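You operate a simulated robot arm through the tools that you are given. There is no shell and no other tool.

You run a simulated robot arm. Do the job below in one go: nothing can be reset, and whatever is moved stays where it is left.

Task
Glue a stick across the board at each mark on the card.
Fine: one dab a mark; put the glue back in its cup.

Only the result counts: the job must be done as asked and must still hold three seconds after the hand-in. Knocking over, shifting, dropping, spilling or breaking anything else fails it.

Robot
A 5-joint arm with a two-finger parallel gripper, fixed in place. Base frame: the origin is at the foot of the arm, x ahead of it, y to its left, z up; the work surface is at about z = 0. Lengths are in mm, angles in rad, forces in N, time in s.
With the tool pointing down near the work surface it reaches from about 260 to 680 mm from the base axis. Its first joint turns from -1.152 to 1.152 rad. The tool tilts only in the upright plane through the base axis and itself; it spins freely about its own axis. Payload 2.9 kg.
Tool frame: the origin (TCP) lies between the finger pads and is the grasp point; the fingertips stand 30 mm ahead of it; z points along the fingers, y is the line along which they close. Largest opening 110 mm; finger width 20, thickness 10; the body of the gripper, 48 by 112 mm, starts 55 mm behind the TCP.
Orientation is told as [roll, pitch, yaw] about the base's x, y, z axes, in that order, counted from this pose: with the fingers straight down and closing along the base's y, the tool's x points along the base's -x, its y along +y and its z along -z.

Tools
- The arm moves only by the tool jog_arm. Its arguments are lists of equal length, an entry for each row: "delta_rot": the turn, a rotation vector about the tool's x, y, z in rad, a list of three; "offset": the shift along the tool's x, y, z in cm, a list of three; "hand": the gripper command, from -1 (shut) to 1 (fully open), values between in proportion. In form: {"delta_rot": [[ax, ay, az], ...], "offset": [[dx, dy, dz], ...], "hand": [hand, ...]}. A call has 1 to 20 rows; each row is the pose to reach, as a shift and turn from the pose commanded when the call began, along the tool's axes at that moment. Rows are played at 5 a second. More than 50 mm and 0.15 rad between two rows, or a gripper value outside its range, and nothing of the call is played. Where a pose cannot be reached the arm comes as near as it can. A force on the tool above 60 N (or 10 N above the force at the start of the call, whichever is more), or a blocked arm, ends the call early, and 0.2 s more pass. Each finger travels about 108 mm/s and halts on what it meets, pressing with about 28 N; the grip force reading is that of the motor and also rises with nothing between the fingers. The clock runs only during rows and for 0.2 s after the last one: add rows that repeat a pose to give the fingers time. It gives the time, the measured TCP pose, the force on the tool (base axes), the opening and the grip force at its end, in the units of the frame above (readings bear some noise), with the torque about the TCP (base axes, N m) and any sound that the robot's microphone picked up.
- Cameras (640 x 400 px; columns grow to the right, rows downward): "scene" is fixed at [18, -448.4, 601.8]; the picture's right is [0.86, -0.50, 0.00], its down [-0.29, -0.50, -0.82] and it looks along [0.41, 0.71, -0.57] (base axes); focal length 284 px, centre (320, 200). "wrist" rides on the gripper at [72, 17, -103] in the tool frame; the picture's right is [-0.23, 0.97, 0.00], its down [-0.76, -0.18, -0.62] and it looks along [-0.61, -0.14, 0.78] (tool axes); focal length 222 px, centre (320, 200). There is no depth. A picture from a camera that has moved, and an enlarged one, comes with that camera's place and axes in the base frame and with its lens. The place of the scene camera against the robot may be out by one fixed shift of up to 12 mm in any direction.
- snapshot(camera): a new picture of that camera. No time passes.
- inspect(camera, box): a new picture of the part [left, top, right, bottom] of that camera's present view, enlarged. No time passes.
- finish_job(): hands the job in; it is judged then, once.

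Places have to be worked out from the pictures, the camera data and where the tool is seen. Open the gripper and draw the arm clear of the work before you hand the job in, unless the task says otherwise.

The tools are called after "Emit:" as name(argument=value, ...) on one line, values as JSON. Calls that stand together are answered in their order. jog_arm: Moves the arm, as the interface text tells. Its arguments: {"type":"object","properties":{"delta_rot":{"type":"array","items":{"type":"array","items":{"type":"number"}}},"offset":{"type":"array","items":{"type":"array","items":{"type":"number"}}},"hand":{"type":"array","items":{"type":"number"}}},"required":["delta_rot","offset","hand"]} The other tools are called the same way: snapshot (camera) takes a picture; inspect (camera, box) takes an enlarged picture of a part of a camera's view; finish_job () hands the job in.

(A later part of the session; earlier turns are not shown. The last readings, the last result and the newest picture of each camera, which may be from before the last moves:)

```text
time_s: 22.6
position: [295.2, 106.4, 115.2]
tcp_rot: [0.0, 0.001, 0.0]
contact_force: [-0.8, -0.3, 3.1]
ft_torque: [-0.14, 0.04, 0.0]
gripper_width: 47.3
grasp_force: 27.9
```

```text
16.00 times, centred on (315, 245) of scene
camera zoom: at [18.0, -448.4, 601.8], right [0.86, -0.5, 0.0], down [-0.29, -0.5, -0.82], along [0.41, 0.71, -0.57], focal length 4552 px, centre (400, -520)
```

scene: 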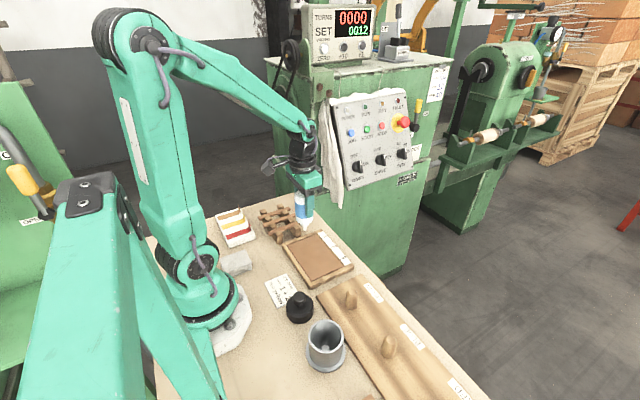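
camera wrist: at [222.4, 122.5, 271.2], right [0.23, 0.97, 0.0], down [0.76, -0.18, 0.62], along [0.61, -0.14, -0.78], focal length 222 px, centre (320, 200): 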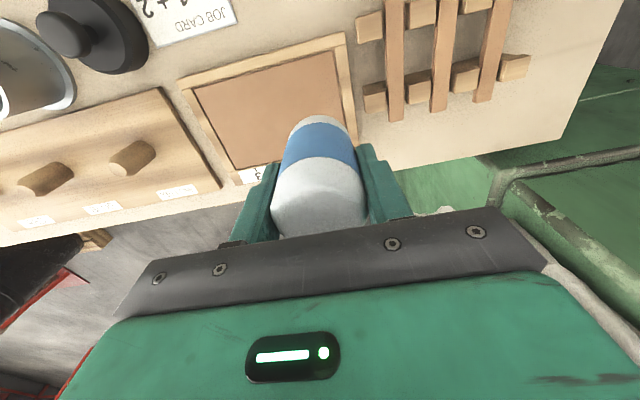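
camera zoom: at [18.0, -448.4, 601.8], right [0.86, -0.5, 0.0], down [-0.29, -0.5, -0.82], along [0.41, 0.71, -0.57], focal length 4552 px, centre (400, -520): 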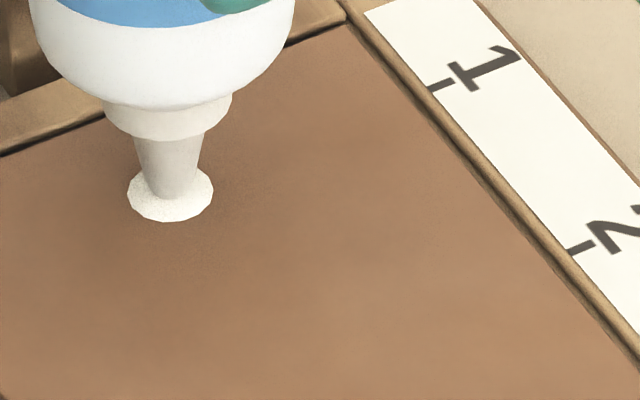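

The dab is on the panel at mark 1 (contact force ≈4 N). I lift straight up 30 mm and shift 50 mm toward −y for mark 2, then check.

Emit:
jog_arm(delta_rot=[[0, 0, 0], [0, 0, 0], [0, 0, 0], [0, 0, 0], [0, 0, 0], [0, 0, 0]], offset=[[0, 0, -1.0], [0, 0, -2.0], [0, 0, -3.0], [0, -2.5, -3.0], [0, -5.0, -3.0], [0, -5.0, -3.0]], hand=[-0.3, -0.3, -0.3, -0.3, -0.3, -0.3])

Emit:
inspect(camera="scene", box=[295, 230, 345, 265])

Emit:
snapshot(camera="wrist")

```text
time_s: 24.0
position: [293.3, 56.2, 144.5]
tcp_rot: [-0.001, -0.001, -0.003]
contact_force: [0.4, 0.5, -1.4]
ft_torque: [0.01, 0.04, -0.07]
gripper_width: 47.4
grasp_force: 27.8
```

```text
11.43 times, centred on (320, 248) of scene
camera zoom: at [18.0, -448.4, 601.8], right [0.86, -0.5, 0.0], down [-0.29, -0.5, -0.82], along [0.41, 0.71, -0.57], focal length 3251 px, centre (320, -343)
```

zoom: 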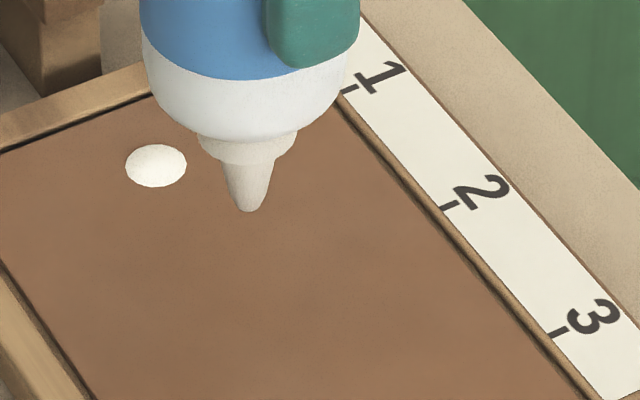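

```text
taken
camera wrist: at [222.2, 71.9, 248.7], right [0.23, 0.97, 0.0], down [0.76, -0.18, 0.62], along [0.61, -0.14, -0.78], focal length 222 px, centre (320, 200)
```

wrist: 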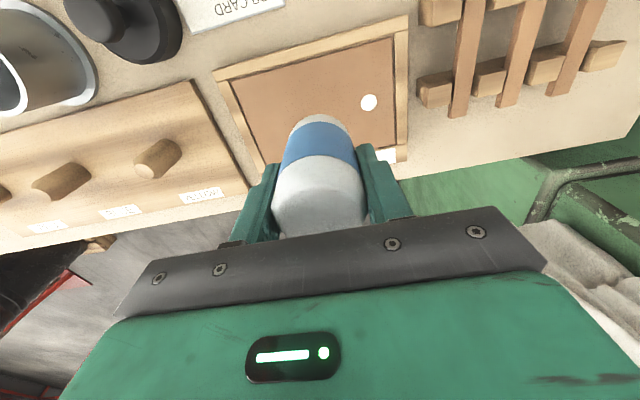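

Dab 1 lines up exactly with mark 1's tick, and the nozzle now hangs over mark 2's line. I descend to the same height and lift straight off again.

Emit:
jog_arm(delta_rot=[[0, 0, 0], [0, 0, 0], [0, 0, 0], [0, 0, 0]], offset=[[0, 0, 1.2], [0, 0, 2.4], [0, 0, 2.95], [0, 0, 2.95]], hand=[-0.3, -0.3, -0.3, -0.3])

Emit:
inspect(camera="scene", box=[295, 230, 345, 265])

```text
time_s: 25.0
position: [295.3, 56.0, 115.8]
tcp_rot: [0.0, -0.002, -0.002]
contact_force: [-2.1, 0.0, 2.3]
ft_torque: [0.13, 0.11, 0.01]
gripper_width: 47.6
grasp_force: 28.0
```

```text
11.43 times, centred on (320, 248) of scene
camera zoom: at [18.0, -448.4, 601.8], right [0.86, -0.5, 0.0], down [-0.29, -0.5, -0.82], along [0.41, 0.71, -0.57], focal length 3251 px, centre (320, -343)
```

zoom: 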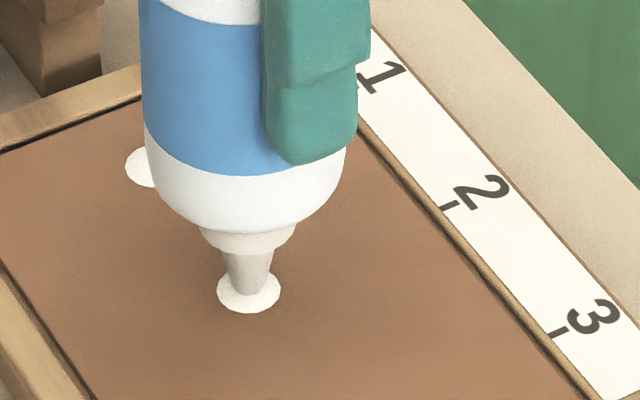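

Dab 2 is placed. I lift straight up and carry the glue back along the same path to hover above its cup.

Emit:
jog_arm(delta_rot=[[0, 0, 0], [0, 0, 0], [0, 0, 0], [0, 0, 0], [0, 0, 0], [0, 0, 0], [0, 0, 0], [0, 0, 0], [0, 0, 0], [0, 0, 0], [0, 0, 0], [0, 0, 0]], offset=[[0, 0, -1.5], [0, 0, -4.0], [0, 0, -7.0], [0, 0, -10.3], [-0.18, -3.82, -10.3], [-0.36, -7.63, -10.3], [-0.54, -11.45, -10.3], [2.22, -14.6, -10.3], [4.985, -17.75, -10.3], [7.75, -20.9, -10.3], [10.51, -24.05, -10.3], [10.51, -24.05, -10.3]], hand=[-0.3, -0.3, -0.3, -0.3, -0.3, -0.3, -0.3, -0.3, -0.3, -0.3, -0.3, -0.3])

Emit:
snapshot(camera="wrist")

Emit:
inspect(camera="scene", box=[270, 210, 390, 380])

Emit:
inspect(camera="scene", box=[280, 225, 360, 280])

```text
time_s: 27.6
position: [190.0, -185.6, 219.0]
tcp_rot: [-0.001, 0.001, 0.0]
contact_force: [-0.2, -0.1, -1.5]
ft_torque: [0.0, 0.0, -0.02]
gripper_width: 47.3
grasp_force: 28.9
```

```text
taken
camera wrist: at [116.3, -168.5, 321.4], right [0.23, 0.97, 0.0], down [0.76, -0.18, 0.62], along [0.61, -0.14, -0.78], focal length 222 px, centre (320, 200)
```

wrist: 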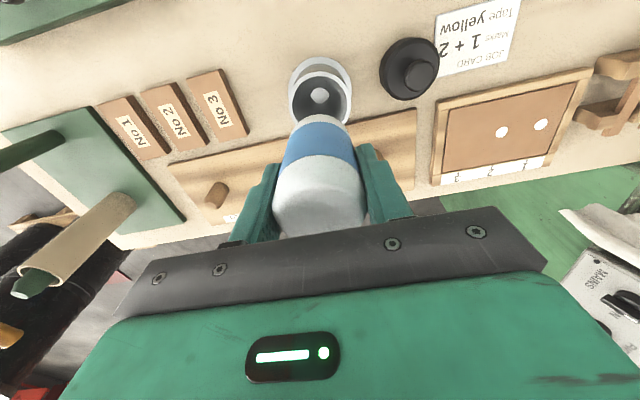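

```text
2.35 times, centred on (330, 295) of scene
camera zoom: at [18.0, -448.4, 601.8], right [0.86, -0.5, 0.0], down [-0.29, -0.5, -0.82], along [0.41, 0.71, -0.57], focal length 669 px, centre (296, -24)
```

zoom: 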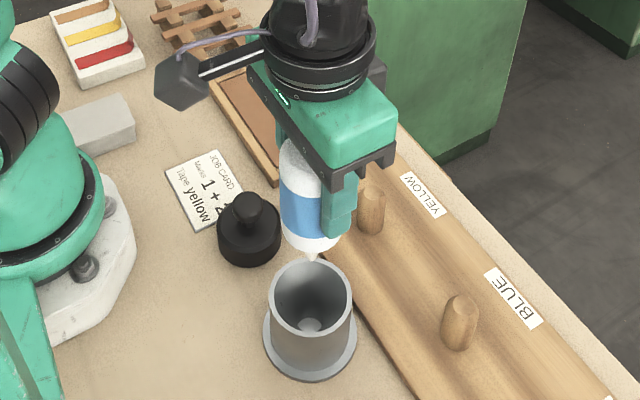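

```text
7.27 times, centred on (320, 252) of scene
camera zoom: at [18.0, -448.4, 601.8], right [0.86, -0.5, 0.0], down [-0.29, -0.5, -0.82], along [0.41, 0.71, -0.57], focal length 2069 px, centre (320, -182)
```

zoom: 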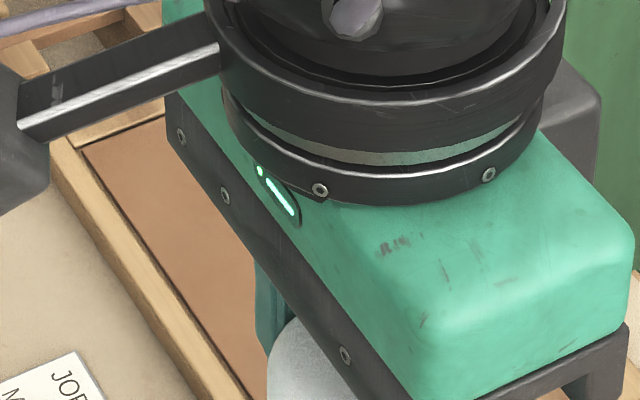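

Both dabs show on the panel and the cup is exactly below as before. I lower the glue to just above its original height and check forces before releasing.

Emit:
jog_arm(delta_rot=[[0, 0, 0], [0, 0, 0], [0, 0, 0], [0, 0, 0], [0, 0, 0], [0, 0, 0], [0, 0, 0]], offset=[[0, 0, 2.5], [0, 0, 5.0], [0, 0, 7.5], [0, 0, 9.5], [0, 0, 10.8], [0, 0, 11.4], [0, 0, 11.4]], hand=[-0.3, -0.3, -0.3, -0.3, -0.3, -0.3, -0.3])

Emit:
inspect(camera="scene", box=[270, 270, 390, 380])

```text
time_s: 29.2
position: [189.4, -184.3, 106.5]
tcp_rot: [-0.001, -0.001, -0.002]
contact_force: [2.4, 4.9, 18.3]
ft_torque: [0.46, -0.14, -0.07]
gripper_width: 47.3
grasp_force: 28.2
```

```text
3.64 times, centred on (330, 325) of scene
camera zoom: at [18.0, -448.3, 601.8], right [0.86, -0.5, 0.0], down [-0.29, -0.5, -0.82], along [0.41, 0.71, -0.57], focal length 1034 px, centre (284, -254)
```

zoom: 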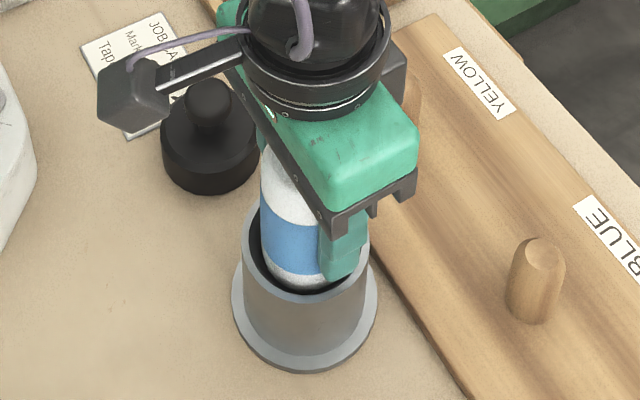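

Contact is felt 1 mm early with 18 N downward load and the same slight sideways push as at the first grip. I ease up 1 mm and shift +1 mm in y to relax it before release.

Emit:
jog_arm(delta_rot=[[0, 0, 0], [0, 0, 0]], offset=[[0, 0.1, -0.1], [0, 0.1, -0.1]], hand=[-0.3, -0.3])

Emit:
inspect(camera="scene", box=[300, 300, 360, 370])

Emit:
inspect(camera="wrist", box=[250, 60, 390, 200])

```text
time_s: 29.8
position: [190.7, -183.9, 106.1]
tcp_rot: [-0.001, -0.001, -0.003]
contact_force: [1.3, -13.4, 0.3]
ft_torque: [-0.67, -0.02, 0.01]
gripper_width: 47.5
grasp_force: 27.7
```

```text
5.71 times, centred on (330, 335) of scene
camera zoom: at [18.0, -448.4, 601.8], right [0.86, -0.5, 0.0], down [-0.29, -0.5, -0.82], along [0.41, 0.71, -0.57], focal length 1626 px, centre (263, -571)
```

zoom: 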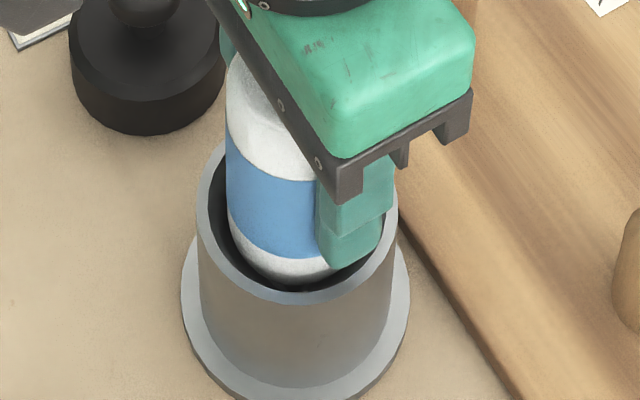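

```text
2.86 times, centred on (320, 130) of wrist
camera zoom: at [117.1, -167.6, 209.3], right [0.23, 0.97, 0.0], down [0.76, -0.18, 0.63], along [0.61, -0.14, -0.78], focal length 635 px, centre (320, 400)
```

zoom: 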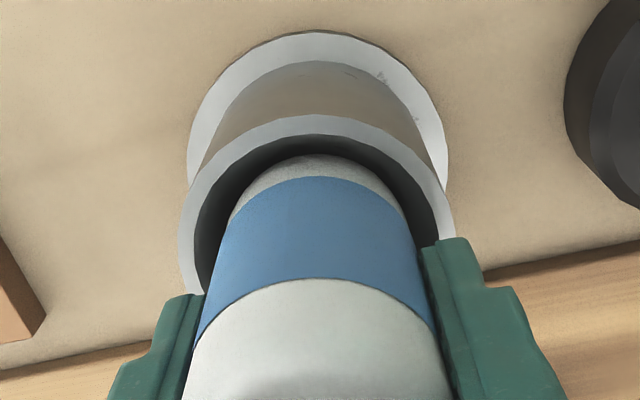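

The 1 mm shift changed the sideways force strongly, so the nozzle is held snugly in the cup's seat. I move back 0.7 mm to near-zero side load, then open the fingers gently.

Emit:
jog_arm(delta_rot=[[0, 0, 0], [0, 0, 0]], offset=[[0, -0.07, 0], [0, -0.07, 0]], hand=[-0.3, -0.3])

```text
time_s: 30.4
position: [190.8, -183.8, 106.9]
tcp_rot: [0.001, 0.0, -0.001]
contact_force: [6.2, -6.0, 3.8]
ft_torque: [-0.24, -0.29, -0.01]
gripper_width: 47.3
grasp_force: 28.2
```

Side load is small now (≈6 N each way); I nudge 0.3 mm to relieve it and open gradually.

Emit:
jog_arm(delta_rot=[[0, 0, 0], [0, 0, 0], [0, 0, 0], [0, 0, 0], [0, 0, 0], [0, 0, 0], [0, 0, 0]], offset=[[-0.03, -0.03, 0], [-0.03, -0.03, 0], [-0.03, -0.03, 0], [-0.03, -0.03, 0], [-0.03, -0.03, 0], [-0.03, -0.03, 0], [-0.03, -0.03, 0]], hand=[-0.3, -0.15, -0.1, 0.0, 0.15, 0.3, 0.3])

Emit:
inspect(camera="scene", box=[270, 270, 390, 380])

Emit:
inspect(camera="wrist", box=[230, 60, 440, 250])

```text
time_s: 32.0
position: [189.7, -184.5, 106.8]
tcp_rot: [0.001, 0.0, -0.003]
contact_force: [-1.0, 0.1, -0.2]
ft_torque: [0.04, -0.02, 0.02]
gripper_width: 71.6
grasp_force: 0.0
```

```text
3.64 times, centred on (330, 325) of scene
camera zoom: at [18.0, -448.4, 601.8], right [0.86, -0.5, 0.0], down [-0.29, -0.5, -0.82], along [0.41, 0.71, -0.57], focal length 1034 px, centre (284, -254)
```

zoom: 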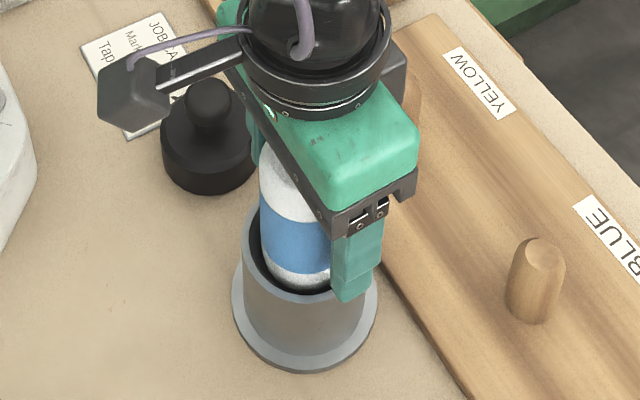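

```text
2.11 times, centred on (335, 155) of wrist
camera zoom: at [117.3, -168.3, 209.2], right [0.23, 0.97, 0.0], down [0.76, -0.18, 0.62], along [0.61, -0.14, -0.78], focal length 468 px, centre (288, 295)
```

zoom: 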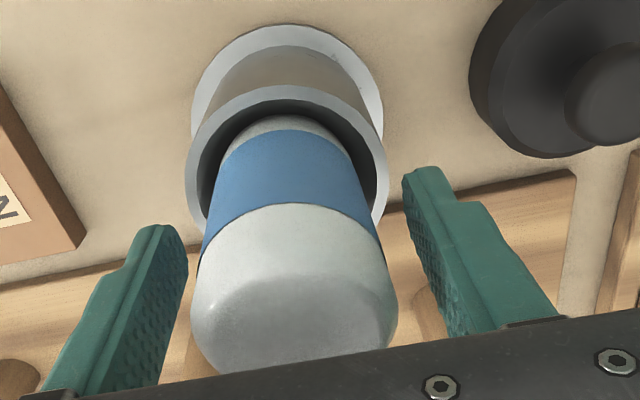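

The glue stands freely upright in its cup with zero load. I open fully, lift straight off and go around to hover above the stick nearest the board (≈(265.5, 180)).

Emit:
jog_arm(delta_rot=[[0, 0, 0], [0, 0, 0], [0, 0, 0], [0, 0, 0], [0, 0, 0], [0, 0, 0], [0, 0, 0], [0, 0, 0], [0, 0, 0], [0, 0, 0], [0, 0, 0], [0, 0, 0], [0, 0, 0], [0, 0, 0], [0, 0, 0], [0, 0, 0], [0, 0, 0]], offset=[[0, 0, 0], [0, 0, -2.0], [0, 0, -5.0], [0, 0, -8.5], [0, 0, -12], [0, 0, -15], [-2.76, 3.15, -15], [-5.52, 6.3, -15], [-8.28, 9.45, -15], [-11.05, 12.6, -15], [-10.47, 16.58, -15], [-9.88, 20.57, -15], [-9.3, 24.55, -15], [-8.72, 28.53, -15], [-8.13, 32.52, -15], [-7.55, 36.5, -15], [-7.55, 36.5, -15]], hand=[0.6, 0.8, 0.8, 0.8, 0.8, 0.8, 0.8, 0.8, 0.8, 0.8, 0.8, 0.8, 0.8, 0.8, 0.8, 0.8, 0.8])

Emit:
snapshot(camera="wrist")

Emit:
snapshot(camera="scene")

Emit:
inspect(camera="scene", box=[270, 270, 390, 380])

Emit:
inspect(camera="wrist", box=[240, 40, 420, 160])

```text
time_s: 35.6
position: [265.5, 179.3, 256.2]
tcp_rot: [0.0, 0.001, -0.004]
contact_force: [0.6, -0.1, -0.4]
ft_torque: [0.03, 0.03, 0.01]
gripper_width: 98.8
grasp_force: 0.0
```

```text
taken
camera wrist: at [193.5, 196.0, 358.8], right [0.23, 0.97, 0.0], down [0.76, -0.18, 0.62], along [0.61, -0.14, -0.78], focal length 222 px, centre (320, 200)
```

wrist: 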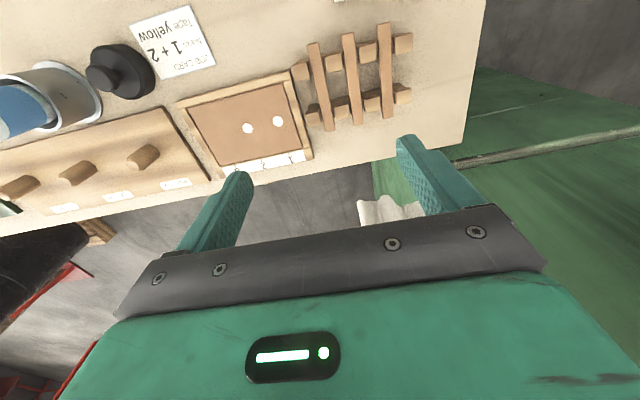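

```text
taken
```

scene: 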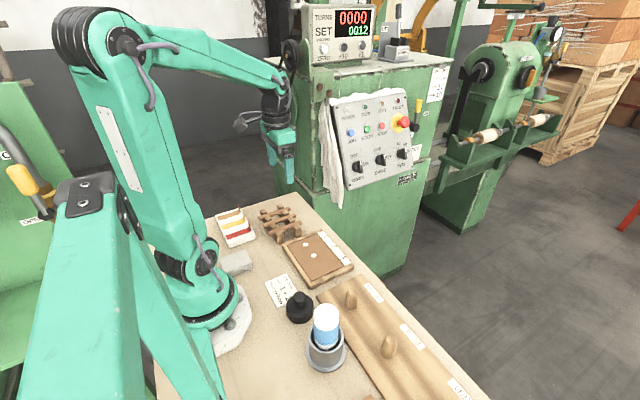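

```text
3.64 times, centred on (330, 325) of scene
camera zoom: at [18.0, -448.3, 601.8], right [0.86, -0.5, 0.0], down [-0.29, -0.5, -0.82], along [0.41, 0.71, -0.57], focal length 1034 px, centre (284, -254)
```

zoom: 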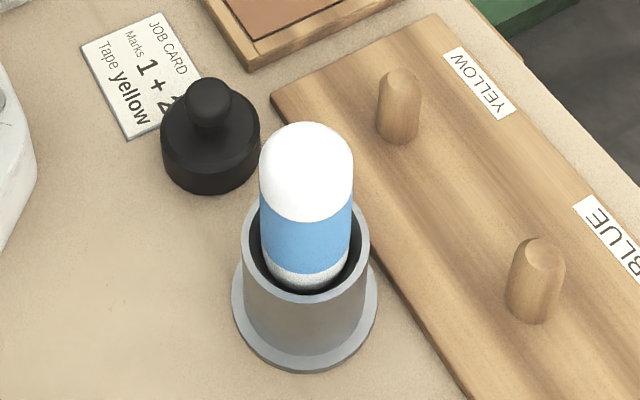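

```text
3.33 times, centred on (330, 100) of wrist
camera zoom: at [193.5, 196.0, 358.8], right [0.23, 0.97, 0.0], down [0.76, -0.18, 0.62], along [0.61, -0.14, -0.78], focal length 740 px, centre (287, 533)
```

zoom: 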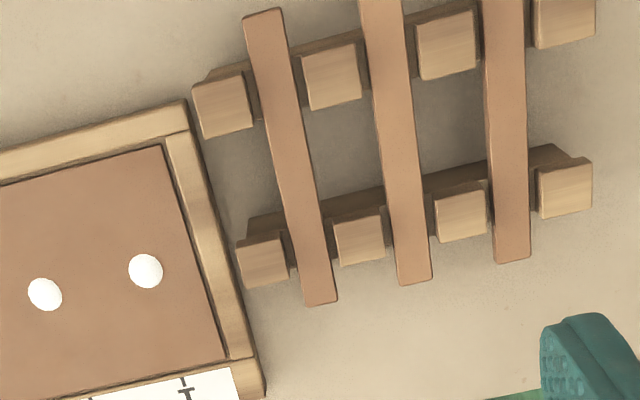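

I compare the glue's seat with its original look using the same zoom box as at the start.

Emit:
inspect(camera="scene", box=[240, 260, 400, 380])

```text
3.33 times, centred on (320, 320) of scene
camera zoom: at [18.0, -448.3, 601.8], right [0.86, -0.5, 0.0], down [-0.29, -0.5, -0.82], along [0.41, 0.71, -0.57], focal length 948 px, centre (320, -200)
```

zoom: 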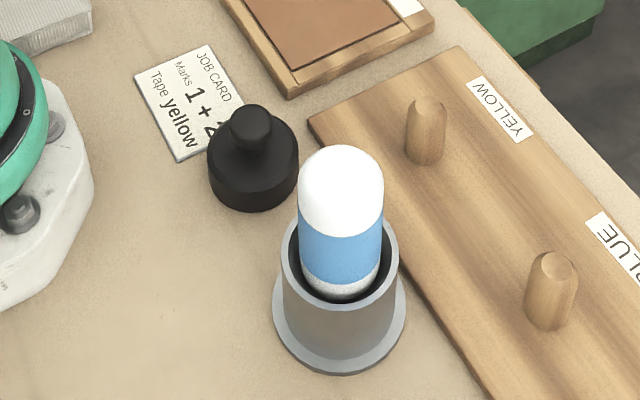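

The glue stands upright in its cup. Now I examine the sticks closely for width and thickness.

Emit:
inspect(camera="scene", box=[255, 200, 310, 245])

Emit:
inspect(camera="wrist", box=[290, 85, 370, 140])

Emit:
inspect(camera="scene", box=[280, 225, 360, 285])

```text
8.89 times, centred on (282, 222) of scene
camera zoom: at [18.0, -448.3, 601.8], right [0.86, -0.5, 0.0], down [-0.29, -0.5, -0.82], along [0.41, 0.71, -0.57], focal length 2529 px, centre (653, 0)
```

zoom: 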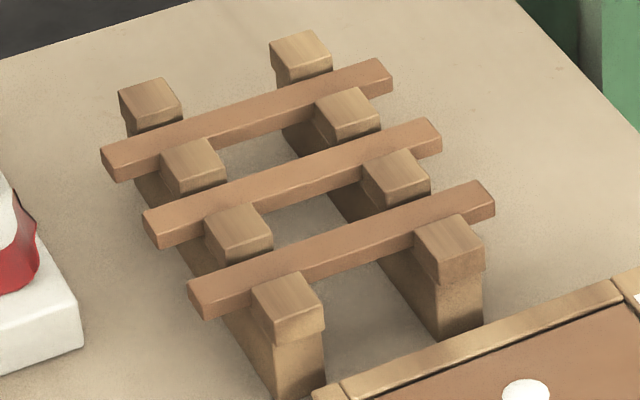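

```text
7.27 times, centred on (330, 112) of wrist
camera zoom: at [193.5, 196.0, 358.8], right [0.23, 0.97, 0.0], down [0.76, -0.18, 0.62], along [0.61, -0.14, -0.78], focal length 1615 px, centre (247, 836)
```

zoom: 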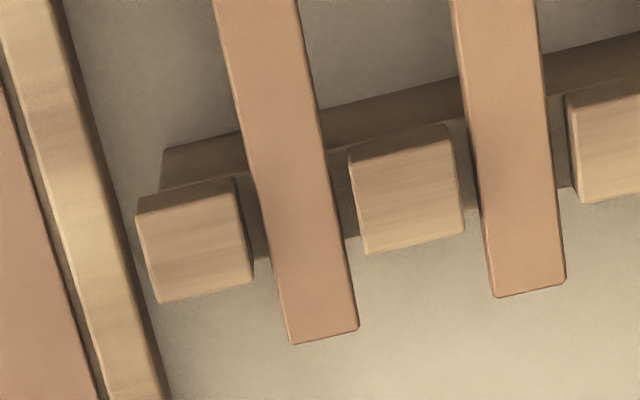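

```text
6.67 times, centred on (320, 255) of scene
camera zoom: at [18.0, -448.3, 601.8], right [0.86, -0.5, 0.0], down [-0.29, -0.5, -0.82], along [0.41, 0.71, -0.57], focal length 1897 px, centre (320, -167)
```

zoom: 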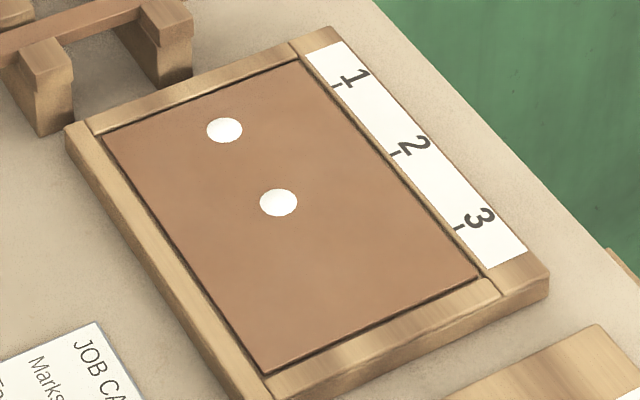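

I zoom further into one stick's end to determine its thickness.

Emit:
inspect(camera="scene", box=[258, 225, 290, 245])

Emit:
inspect(camera="scene", box=[290, 215, 322, 235])

```text
16.00 times, centred on (274, 235) of scene
camera zoom: at [18.0, -448.3, 601.8], right [0.86, -0.5, 0.0], down [-0.29, -0.5, -0.82], along [0.41, 0.71, -0.57], focal length 4552 px, centre (1056, -360)
```

zoom: 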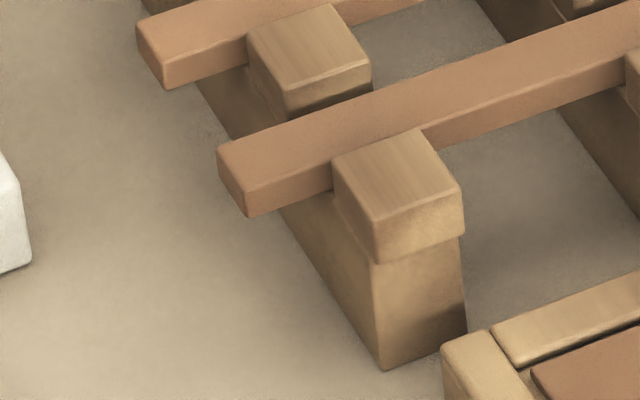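

```text
16.00 times, centred on (306, 225) of scene
camera zoom: at [18.0, -448.3, 601.8], right [0.86, -0.5, 0.0], down [-0.29, -0.5, -0.82], along [0.41, 0.71, -0.57], focal length 4552 px, centre (544, -200)
```

zoom: 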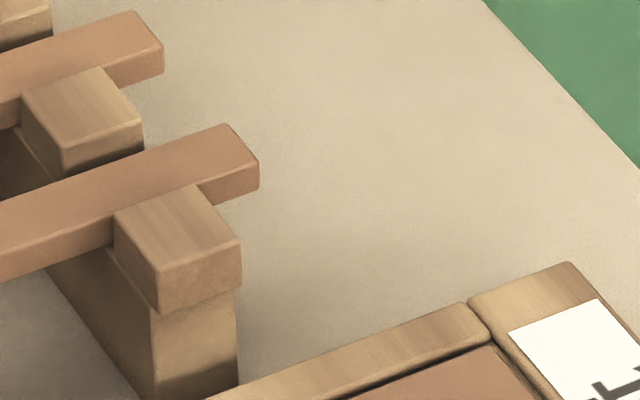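

Sticks are about 110 × 12 × 8 mm. The stick nearest the board is ≈3.6 mm toward +y of the TCP; I shift, narrow the opening to 36 mm and come down to 100 mm to re-check.

Emit:
jog_arm(delta_rot=[[0, 0, 0], [0, 0, 0], [0, 0, 0], [0, 0, 0], [0, 0, 0]], offset=[[0, 0.36, 4], [0, 0.36, 8], [0, 0.36, 12], [0, 0.36, 15.6], [0, 0.36, 15.6]], hand=[-0.345, -0.345, -0.345, -0.345, -0.345])

Emit:
snapshot(camera="wrist")

Emit:
inspect(camera="scene", box=[250, 190, 320, 245])

Emit:
inspect(camera="wrist", box=[240, 60, 400, 190])

```text
time_s: 36.8
position: [265.3, 182.7, 98.0]
tcp_rot: [0.0, -0.002, -0.002]
contact_force: [1.4, 0.2, 0.7]
ft_torque: [0.0, -0.04, -0.01]
gripper_width: 36.1
grasp_force: 0.0
```

```text
taken
camera wrist: at [192.6, 199.2, 202.0], right [0.23, 0.97, 0.0], down [0.76, -0.18, 0.62], along [0.61, -0.14, -0.78], focal length 222 px, centre (320, 200)
```

wrist: 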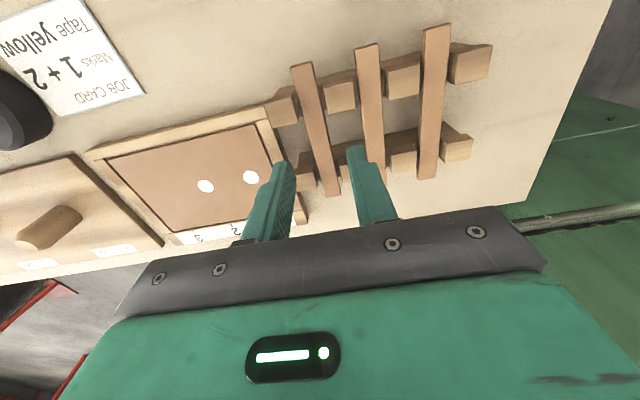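

```text
7.27 times, centred on (285, 218) of scene
camera zoom: at [18.0, -448.4, 601.8], right [0.86, -0.5, 0.0], down [-0.29, -0.5, -0.82], along [0.41, 0.71, -0.57], focal length 2069 px, centre (574, 73)
```

zoom: 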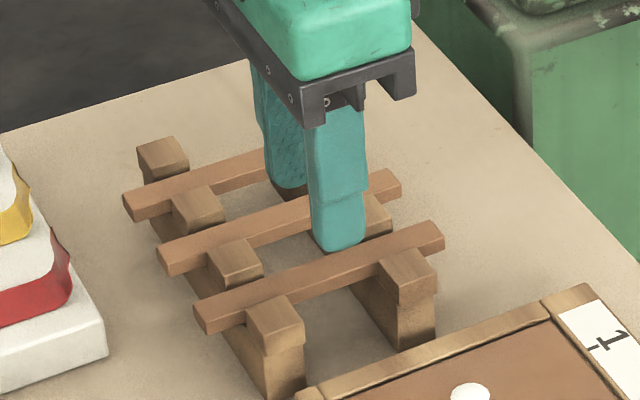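

```text
3.08 times, centred on (320, 125) of wrist
camera zoom: at [192.6, 199.2, 202.0], right [0.23, 0.97, 0.0], down [0.76, -0.18, 0.62], along [0.61, -0.14, -0.78], focal length 684 px, centre (320, 431)
```

zoom: 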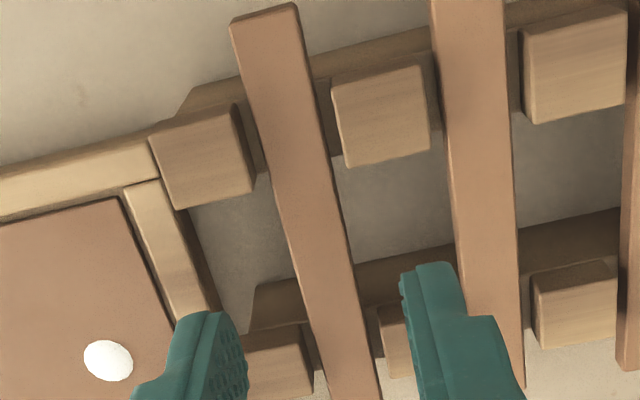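

The TCP is centred on the stick within half a millimetre. I descend so the fingertips come to ≈42 mm, just above the stick top, and check from the scene camera.

Emit:
jog_arm(delta_rot=[[0, 0, 0], [0, 0, 0]], offset=[[0, 0, 2.7], [0, 0, 2.7]], hand=[-0.345, -0.345])

Emit:
inspect(camera="scene", box=[265, 205, 315, 240])

Emit:
inspect(camera="wrist", box=[240, 100, 400, 220])

```text
time_s: 37.4
position: [266.3, 182.8, 70.9]
tcp_rot: [-0.002, 0.001, -0.003]
contact_force: [0.0, -0.2, 0.3]
ft_torque: [0.01, 0.0, -0.01]
gripper_width: 36.3
grasp_force: 0.1
```

```text
11.43 times, centred on (290, 222) of scene
camera zoom: at [18.0, -448.4, 601.8], right [0.86, -0.5, 0.0], down [-0.29, -0.5, -0.82], along [0.41, 0.71, -0.57], focal length 3251 px, centre (663, -57)
```

zoom: 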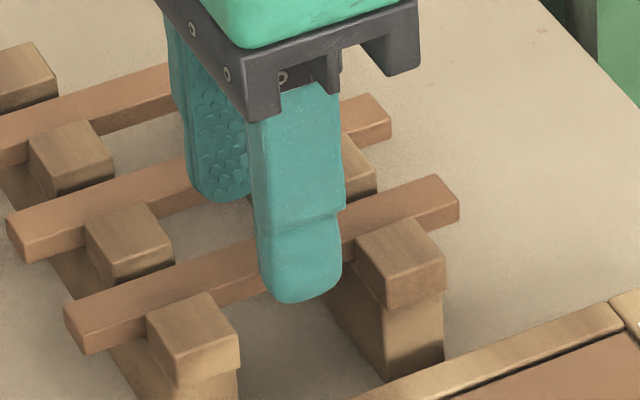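

```text
3.33 times, centred on (320, 160) of wrist
camera zoom: at [193.0, 199.5, 175.1], right [0.23, 0.97, 0.0], down [0.76, -0.18, 0.62], along [0.61, -0.14, -0.78], focal length 740 px, centre (320, 333)
```

zoom: 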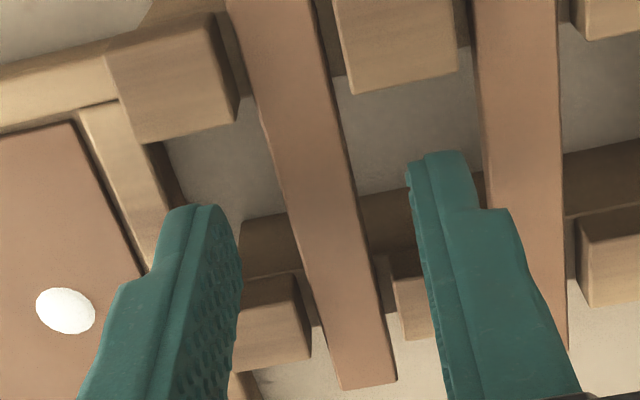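

Finger clearance to the rack teeth is ≈10 mm each side, and the teeth tops are just ~2 mm below the fingertips. I lower 12 mm so the tips straddle the stick (tips ≈30–31 mm), still open, and check.

Emit:
jog_arm(delta_rot=[[0, 0, 0], [0, 0, 0], [0, 0, 0]], offset=[[0, 0, 0.6], [0, 0, 1.2], [0, 0, 1.2]], hand=[-0.345, -0.345, -0.345])

Emit:
inspect(camera="scene", box=[265, 205, 315, 240])

Emit:
inspect(camera="wrist", box=[240, 100, 400, 220])

```text
time_s: 38.2
position: [264.8, 183.3, 60.2]
tcp_rot: [-0.001, 0.0, -0.002]
contact_force: [0.5, -0.6, 0.3]
ft_torque: [0.0, 0.05, 0.01]
gripper_width: 36.2
grasp_force: 0.0
```

```text
11.43 times, centred on (290, 222) of scene
camera zoom: at [18.0, -448.4, 601.8], right [0.86, -0.5, 0.0], down [-0.29, -0.5, -0.82], along [0.41, 0.71, -0.57], focal length 3251 px, centre (663, -57)
```

zoom: 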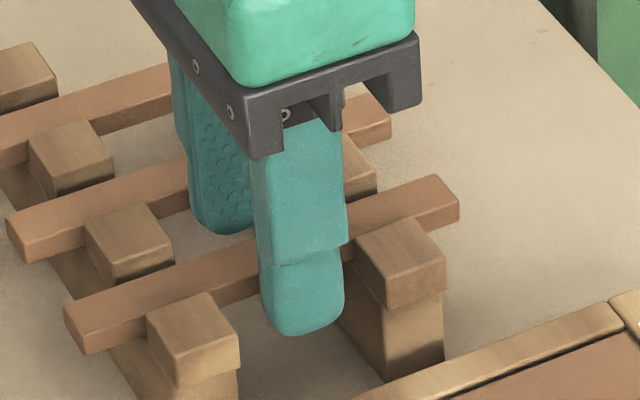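

```text
3.33 times, centred on (320, 160) of wrist
camera zoom: at [193.0, 199.7, 163.5], right [0.23, 0.97, 0.0], down [0.76, -0.18, 0.62], along [0.61, -0.14, -0.78], focal length 740 px, centre (320, 333)
```

zoom: 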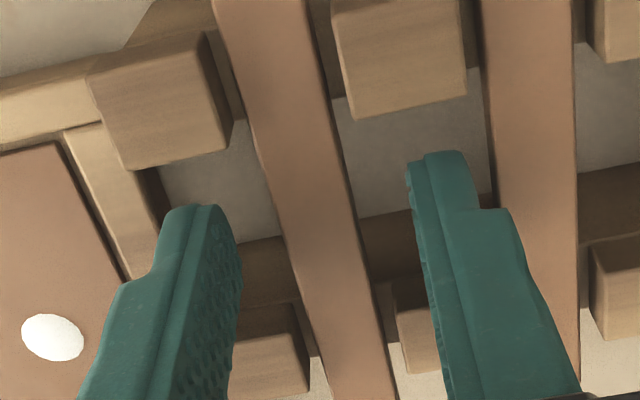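

The fingertips are about level with the stick's underside, so I raise 2.5 mm to keep the tips clear of the panel later, then close on the stick.

Emit:
jog_arm(delta_rot=[[0, 0, 0], [0, 0, 0], [0, 0, 0], [0, 0, 0], [0, 0, 0]], offset=[[0, 0, -0.25], [0, 0, -0.25], [0, 0, -0.25], [0, 0, -0.25], [0, 0, -0.25]], hand=[-0.345, -0.345, -0.6, -1, -1])

Emit:
inspect(camera="scene", box=[265, 205, 315, 240])

Emit:
inspect(camera="wrist", box=[240, 100, 400, 220])

```text
time_s: 39.4
position: [265.8, 184.1, 61.7]
tcp_rot: [0.001, -0.001, -0.002]
contact_force: [0.4, 0.5, -0.3]
ft_torque: [-0.04, 0.0, -0.02]
gripper_width: 13.3
grasp_force: 27.9
```

```text
11.43 times, centred on (290, 222) of scene
camera zoom: at [18.0, -448.4, 601.8], right [0.86, -0.5, 0.0], down [-0.29, -0.5, -0.82], along [0.41, 0.71, -0.57], focal length 3251 px, centre (663, -57)
```

zoom: 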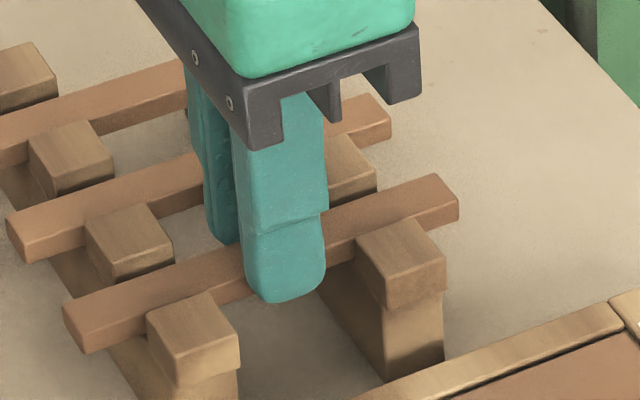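

```text
3.33 times, centred on (320, 160) of wrist
camera zoom: at [193.1, 199.8, 166.2], right [0.23, 0.97, 0.0], down [0.76, -0.18, 0.62], along [0.61, -0.14, -0.78], focal length 740 px, centre (320, 333)
```

zoom: 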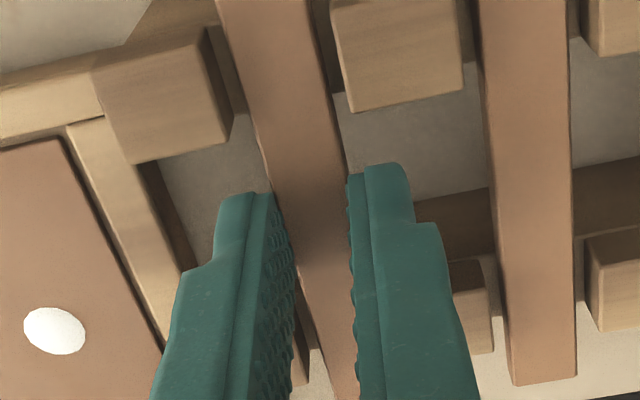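

Stick gripped at 13.3 mm with 28 N, tips ≈1.7 mm above its underside. I lift it 70 mm straight up and check how it hangs.

Emit:
jog_arm(delta_rot=[[0, 0, 0], [0, 0, 0], [0, 0, 0], [0, 0, 0], [0, 0, 0]], offset=[[0, 0, -0.8], [0, 0, -2.0], [0, 0, -4.5], [0, 0, -7.0], [0, 0, -7.0]], hand=[-1, -1, -1, -1, -1])

Emit:
inspect(camera="scene", box=[255, 185, 325, 245])

Emit:
snapshot(camera="wrist")

```text
time_s: 40.6
position: [266.3, 182.7, 133.5]
tcp_rot: [0.001, 0.0, -0.002]
contact_force: [-0.4, -0.8, 0.0]
ft_torque: [-0.01, 0.01, 0.0]
gripper_width: 13.6
grasp_force: 27.8
```

```text
6.67 times, centred on (290, 215) of scene
camera zoom: at [18.0, -448.4, 601.8], right [0.86, -0.5, 0.0], down [-0.29, -0.5, -0.82], along [0.41, 0.71, -0.57], focal length 1897 px, centre (520, 100)
```

zoom: 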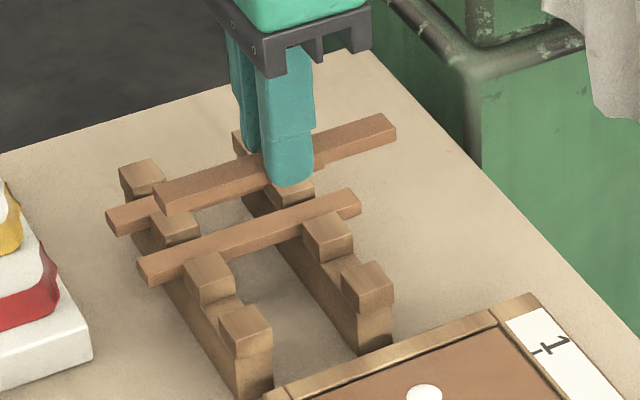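

```text
taken
camera wrist: at [193.3, 199.6, 236.5], right [0.23, 0.97, 0.0], down [0.76, -0.18, 0.62], along [0.61, -0.14, -0.78], focal length 222 px, centre (320, 200)
```

wrist: 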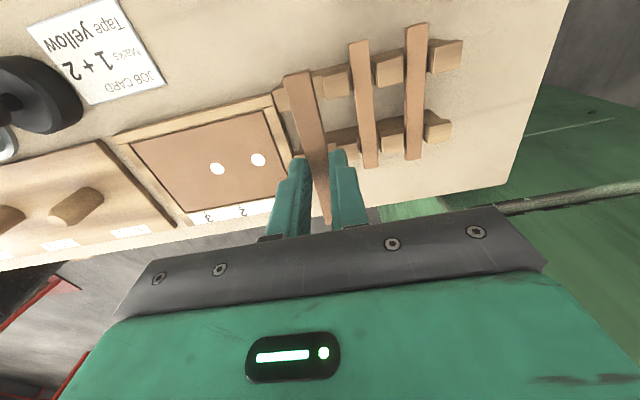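

The stick hangs level. I move it over mark 1's line (stick centre ≈(295, 104.5)) and lower to ~28 mm above the panel for an alignment check.

Emit:
jog_arm(delta_rot=[[0, 0, 0], [0, 0, 0], [0, 0, 0], [0, 0, 0], [0, 0, 0], [0, 0, 0]], offset=[[-0.98, -2.64, 0], [-1.95, -5.29, 0], [-2.93, -7.93, 0], [-2.93, -7.93, 3.0], [-2.93, -7.93, 5.8], [-2.93, -7.93, 5.8]], hand=[-1, -1, -1, -1, -1, -1])

Emit:
inspect(camera="scene", box=[275, 215, 345, 275])

Emit:
snapshot(camera="wrist")

Emit:
inspect(camera="wrist", box=[230, 60, 400, 220])

```text
time_s: 42.0
position: [293.9, 103.0, 74.5]
tcp_rot: [0.0, 0.0, -0.002]
contact_force: [-0.1, -0.2, -0.7]
ft_torque: [-0.01, -0.01, -0.01]
gripper_width: 13.4
grasp_force: 27.9
```

```text
6.67 times, centred on (310, 245) of scene
camera zoom: at [18.0, -448.4, 601.8], right [0.86, -0.5, 0.0], down [-0.29, -0.5, -0.82], along [0.41, 0.71, -0.57], focal length 1897 px, centre (387, -100)
```

zoom: 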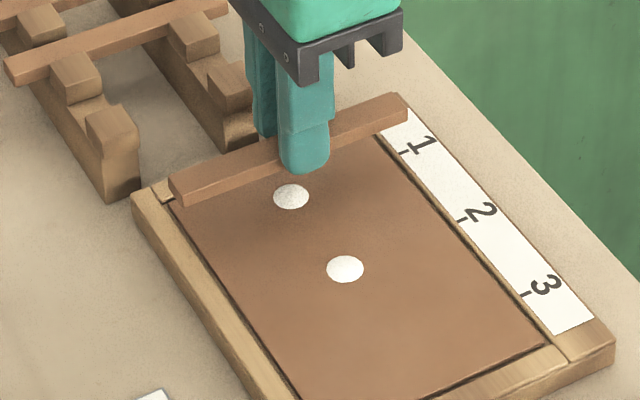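

```text
taken
camera wrist: at [221.8, 119.9, 178.0], right [0.23, 0.97, 0.0], down [0.76, -0.18, 0.62], along [0.61, -0.14, -0.78], focal length 222 px, centre (320, 200)
```

wrist: 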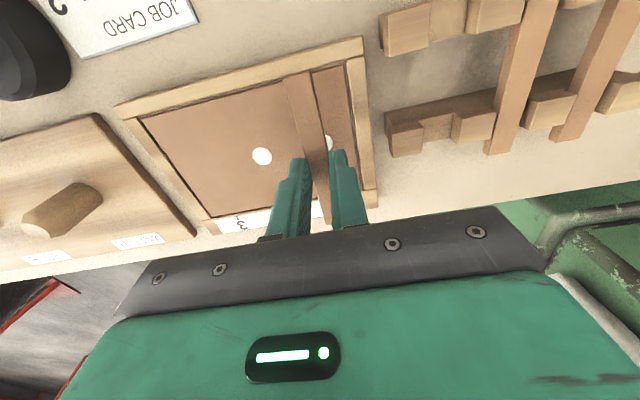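

```text
2.50 times, centred on (315, 140) of wrist
camera zoom: at [221.8, 119.9, 178.0], right [0.23, 0.97, 0.0], down [0.76, -0.18, 0.62], along [0.61, -0.14, -0.78], focal length 555 px, centre (332, 350)
```

zoom: 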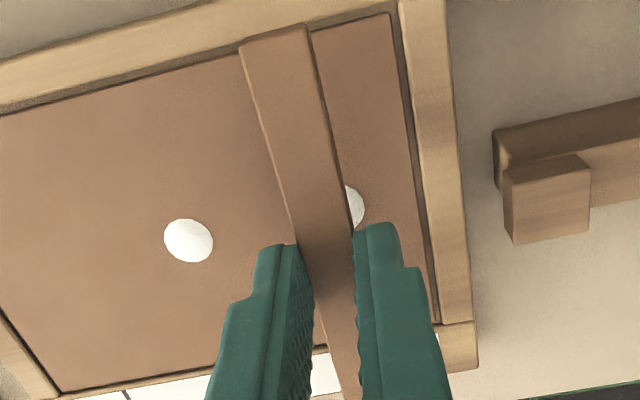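

Wrist view shows mark 1/dab 1 about 2 mm toward +y of the stick's line and the panel centre ~2.5 mm toward +x. I correct that and lower by 22 mm to just above the dab.

Emit:
jog_arm(delta_rot=[[0, 0, 0], [0, 0, 0], [0, 0, 0], [0, 0, 0]], offset=[[-0.25, 0.2, 0], [-0.25, 0.2, 1.1], [-0.25, 0.2, 2.2], [-0.25, 0.2, 2.2]], hand=[-1, -1, -1, -1])

Emit:
inspect(camera="scene", box=[285, 225, 345, 265])

Emit:
inspect(camera="wrist", box=[230, 60, 400, 220])

```text
time_s: 43.0
position: [297.6, 105.4, 52.9]
tcp_rot: [0.0, 0.0, -0.002]
contact_force: [-0.7, 0.1, -0.9]
ft_torque: [0.02, 0.01, 0.0]
gripper_width: 13.4
grasp_force: 27.7
```

```text
10.00 times, centred on (315, 245) of scene
camera zoom: at [18.0, -448.4, 601.8], right [0.86, -0.5, 0.0], down [-0.29, -0.5, -0.82], along [0.41, 0.71, -0.57], focal length 2845 px, centre (370, -250)
```

zoom: 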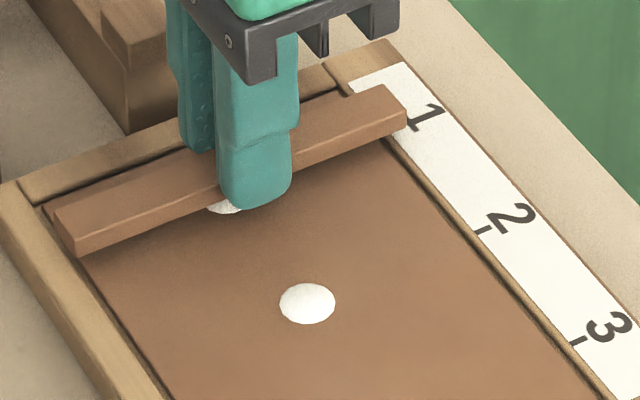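

```text
2.50 times, centred on (315, 140) of wrist
camera zoom: at [224.9, 122.2, 156.3], right [0.23, 0.97, 0.0], down [0.76, -0.18, 0.62], along [0.61, -0.14, -0.78], focal length 555 px, centre (332, 350)
```

zoom: 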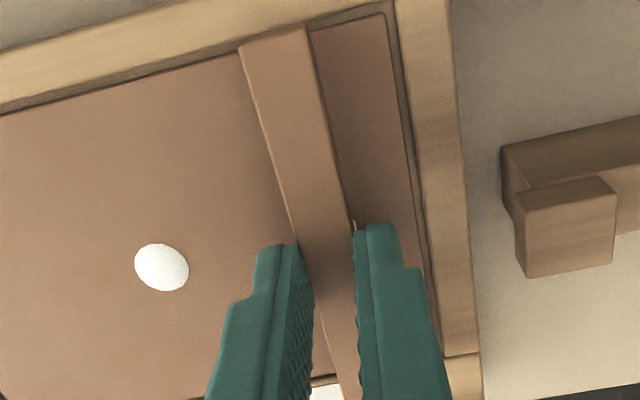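

Alignment is now within about half a millimetre (dab 2 measured 50 mm to the right of the tool axis). I lower 5 mm, then will creep to contact.

Emit:
jog_arm(delta_rot=[[0, 0, 0], [0, 0, 0], [0, 0, 0]], offset=[[0, 0, 0.25], [0, 0, 0.5], [0, 0, 0.5]], hand=[-1, -1, -1])

Emit:
inspect(camera="scene", box=[285, 225, 345, 265])

```text
time_s: 43.8
position: [297.9, 105.5, 48.5]
tcp_rot: [0.001, 0.001, -0.001]
contact_force: [0.3, 0.4, -0.7]
ft_torque: [0.0, 0.03, -0.02]
gripper_width: 13.5
grasp_force: 27.9
```

```text
10.00 times, centred on (315, 245) of scene
camera zoom: at [18.0, -448.4, 601.8], right [0.86, -0.5, 0.0], down [-0.29, -0.5, -0.82], along [0.41, 0.71, -0.57], focal length 2845 px, centre (370, -250)
```

zoom: 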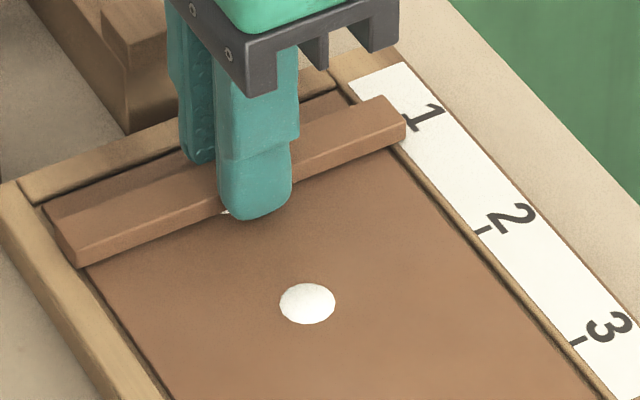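

No contact yet, the stick is just above the board. I go down 1.5 mm more.

Emit:
jog_arm(delta_rot=[[0, 0, 0], [0, 0, 0]], offset=[[0, 0, 0.15], [0, 0, 0.15]], hand=[-1, -1])

Emit:
inspect(camera="scene", box=[285, 225, 345, 265])

```text
time_s: 44.4
position: [297.6, 107.1, 47.6]
tcp_rot: [-0.002, -0.001, 0.0]
contact_force: [-5.9, -1.5, 22.9]
ft_torque: [-0.02, 0.21, 0.04]
gripper_width: 13.8
grasp_force: 27.6
```

```text
10.00 times, centred on (315, 245) of scene
camera zoom: at [17.9, -448.4, 601.7], right [0.86, -0.5, 0.0], down [-0.29, -0.5, -0.82], along [0.41, 0.71, -0.57], focal length 2845 px, centre (370, -250)
```

zoom: 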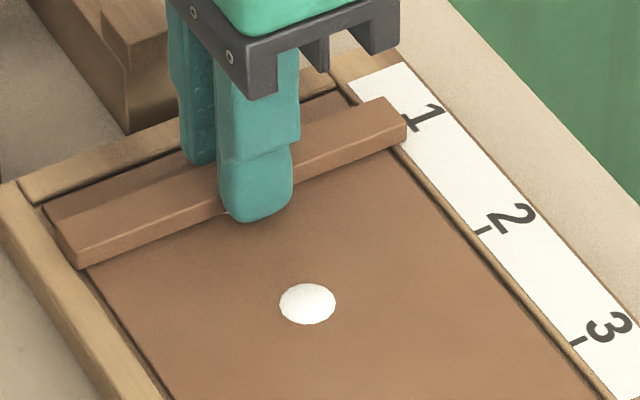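

The stick is in contact (≈23 N) and sits on the dab with its far end at tick 1. I hold it for 1.2 s to let the glue bond, then open the fingers to 32 mm.

Emit:
jog_arm(delta_rot=[[0, 0, 0], [0, 0, 0], [0, 0, 0], [0, 0, 0], [0, 0, 0], [0, 0, 0]], offset=[[0, 0, 0], [0, 0, 0], [0, 0, 0], [0, 0, 0], [0, 0, 0], [0, 0, 0]], hand=[-1, -1, -1, -1, -1, -1])

Emit:
inspect(camera="wrist", box=[230, 60, 400, 220])

```text
time_s: 45.8
position: [298.7, 105.6, 47.1]
tcp_rot: [0.0, -0.002, -0.002]
contact_force: [0.8, 1.2, 18.3]
ft_torque: [0.02, -0.06, -0.01]
gripper_width: 13.3
grasp_force: 28.3
```

```text
2.50 times, centred on (315, 140) of wrist
camera zoom: at [225.4, 122.6, 150.2], right [0.23, 0.97, 0.0], down [0.76, -0.18, 0.62], along [0.61, -0.14, -0.78], focal length 555 px, centre (332, 350)
```

zoom: 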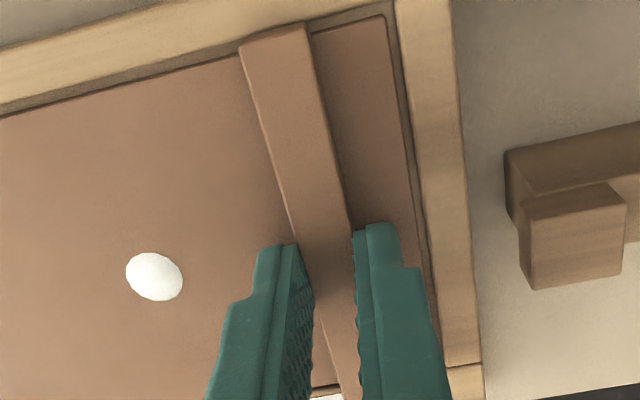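

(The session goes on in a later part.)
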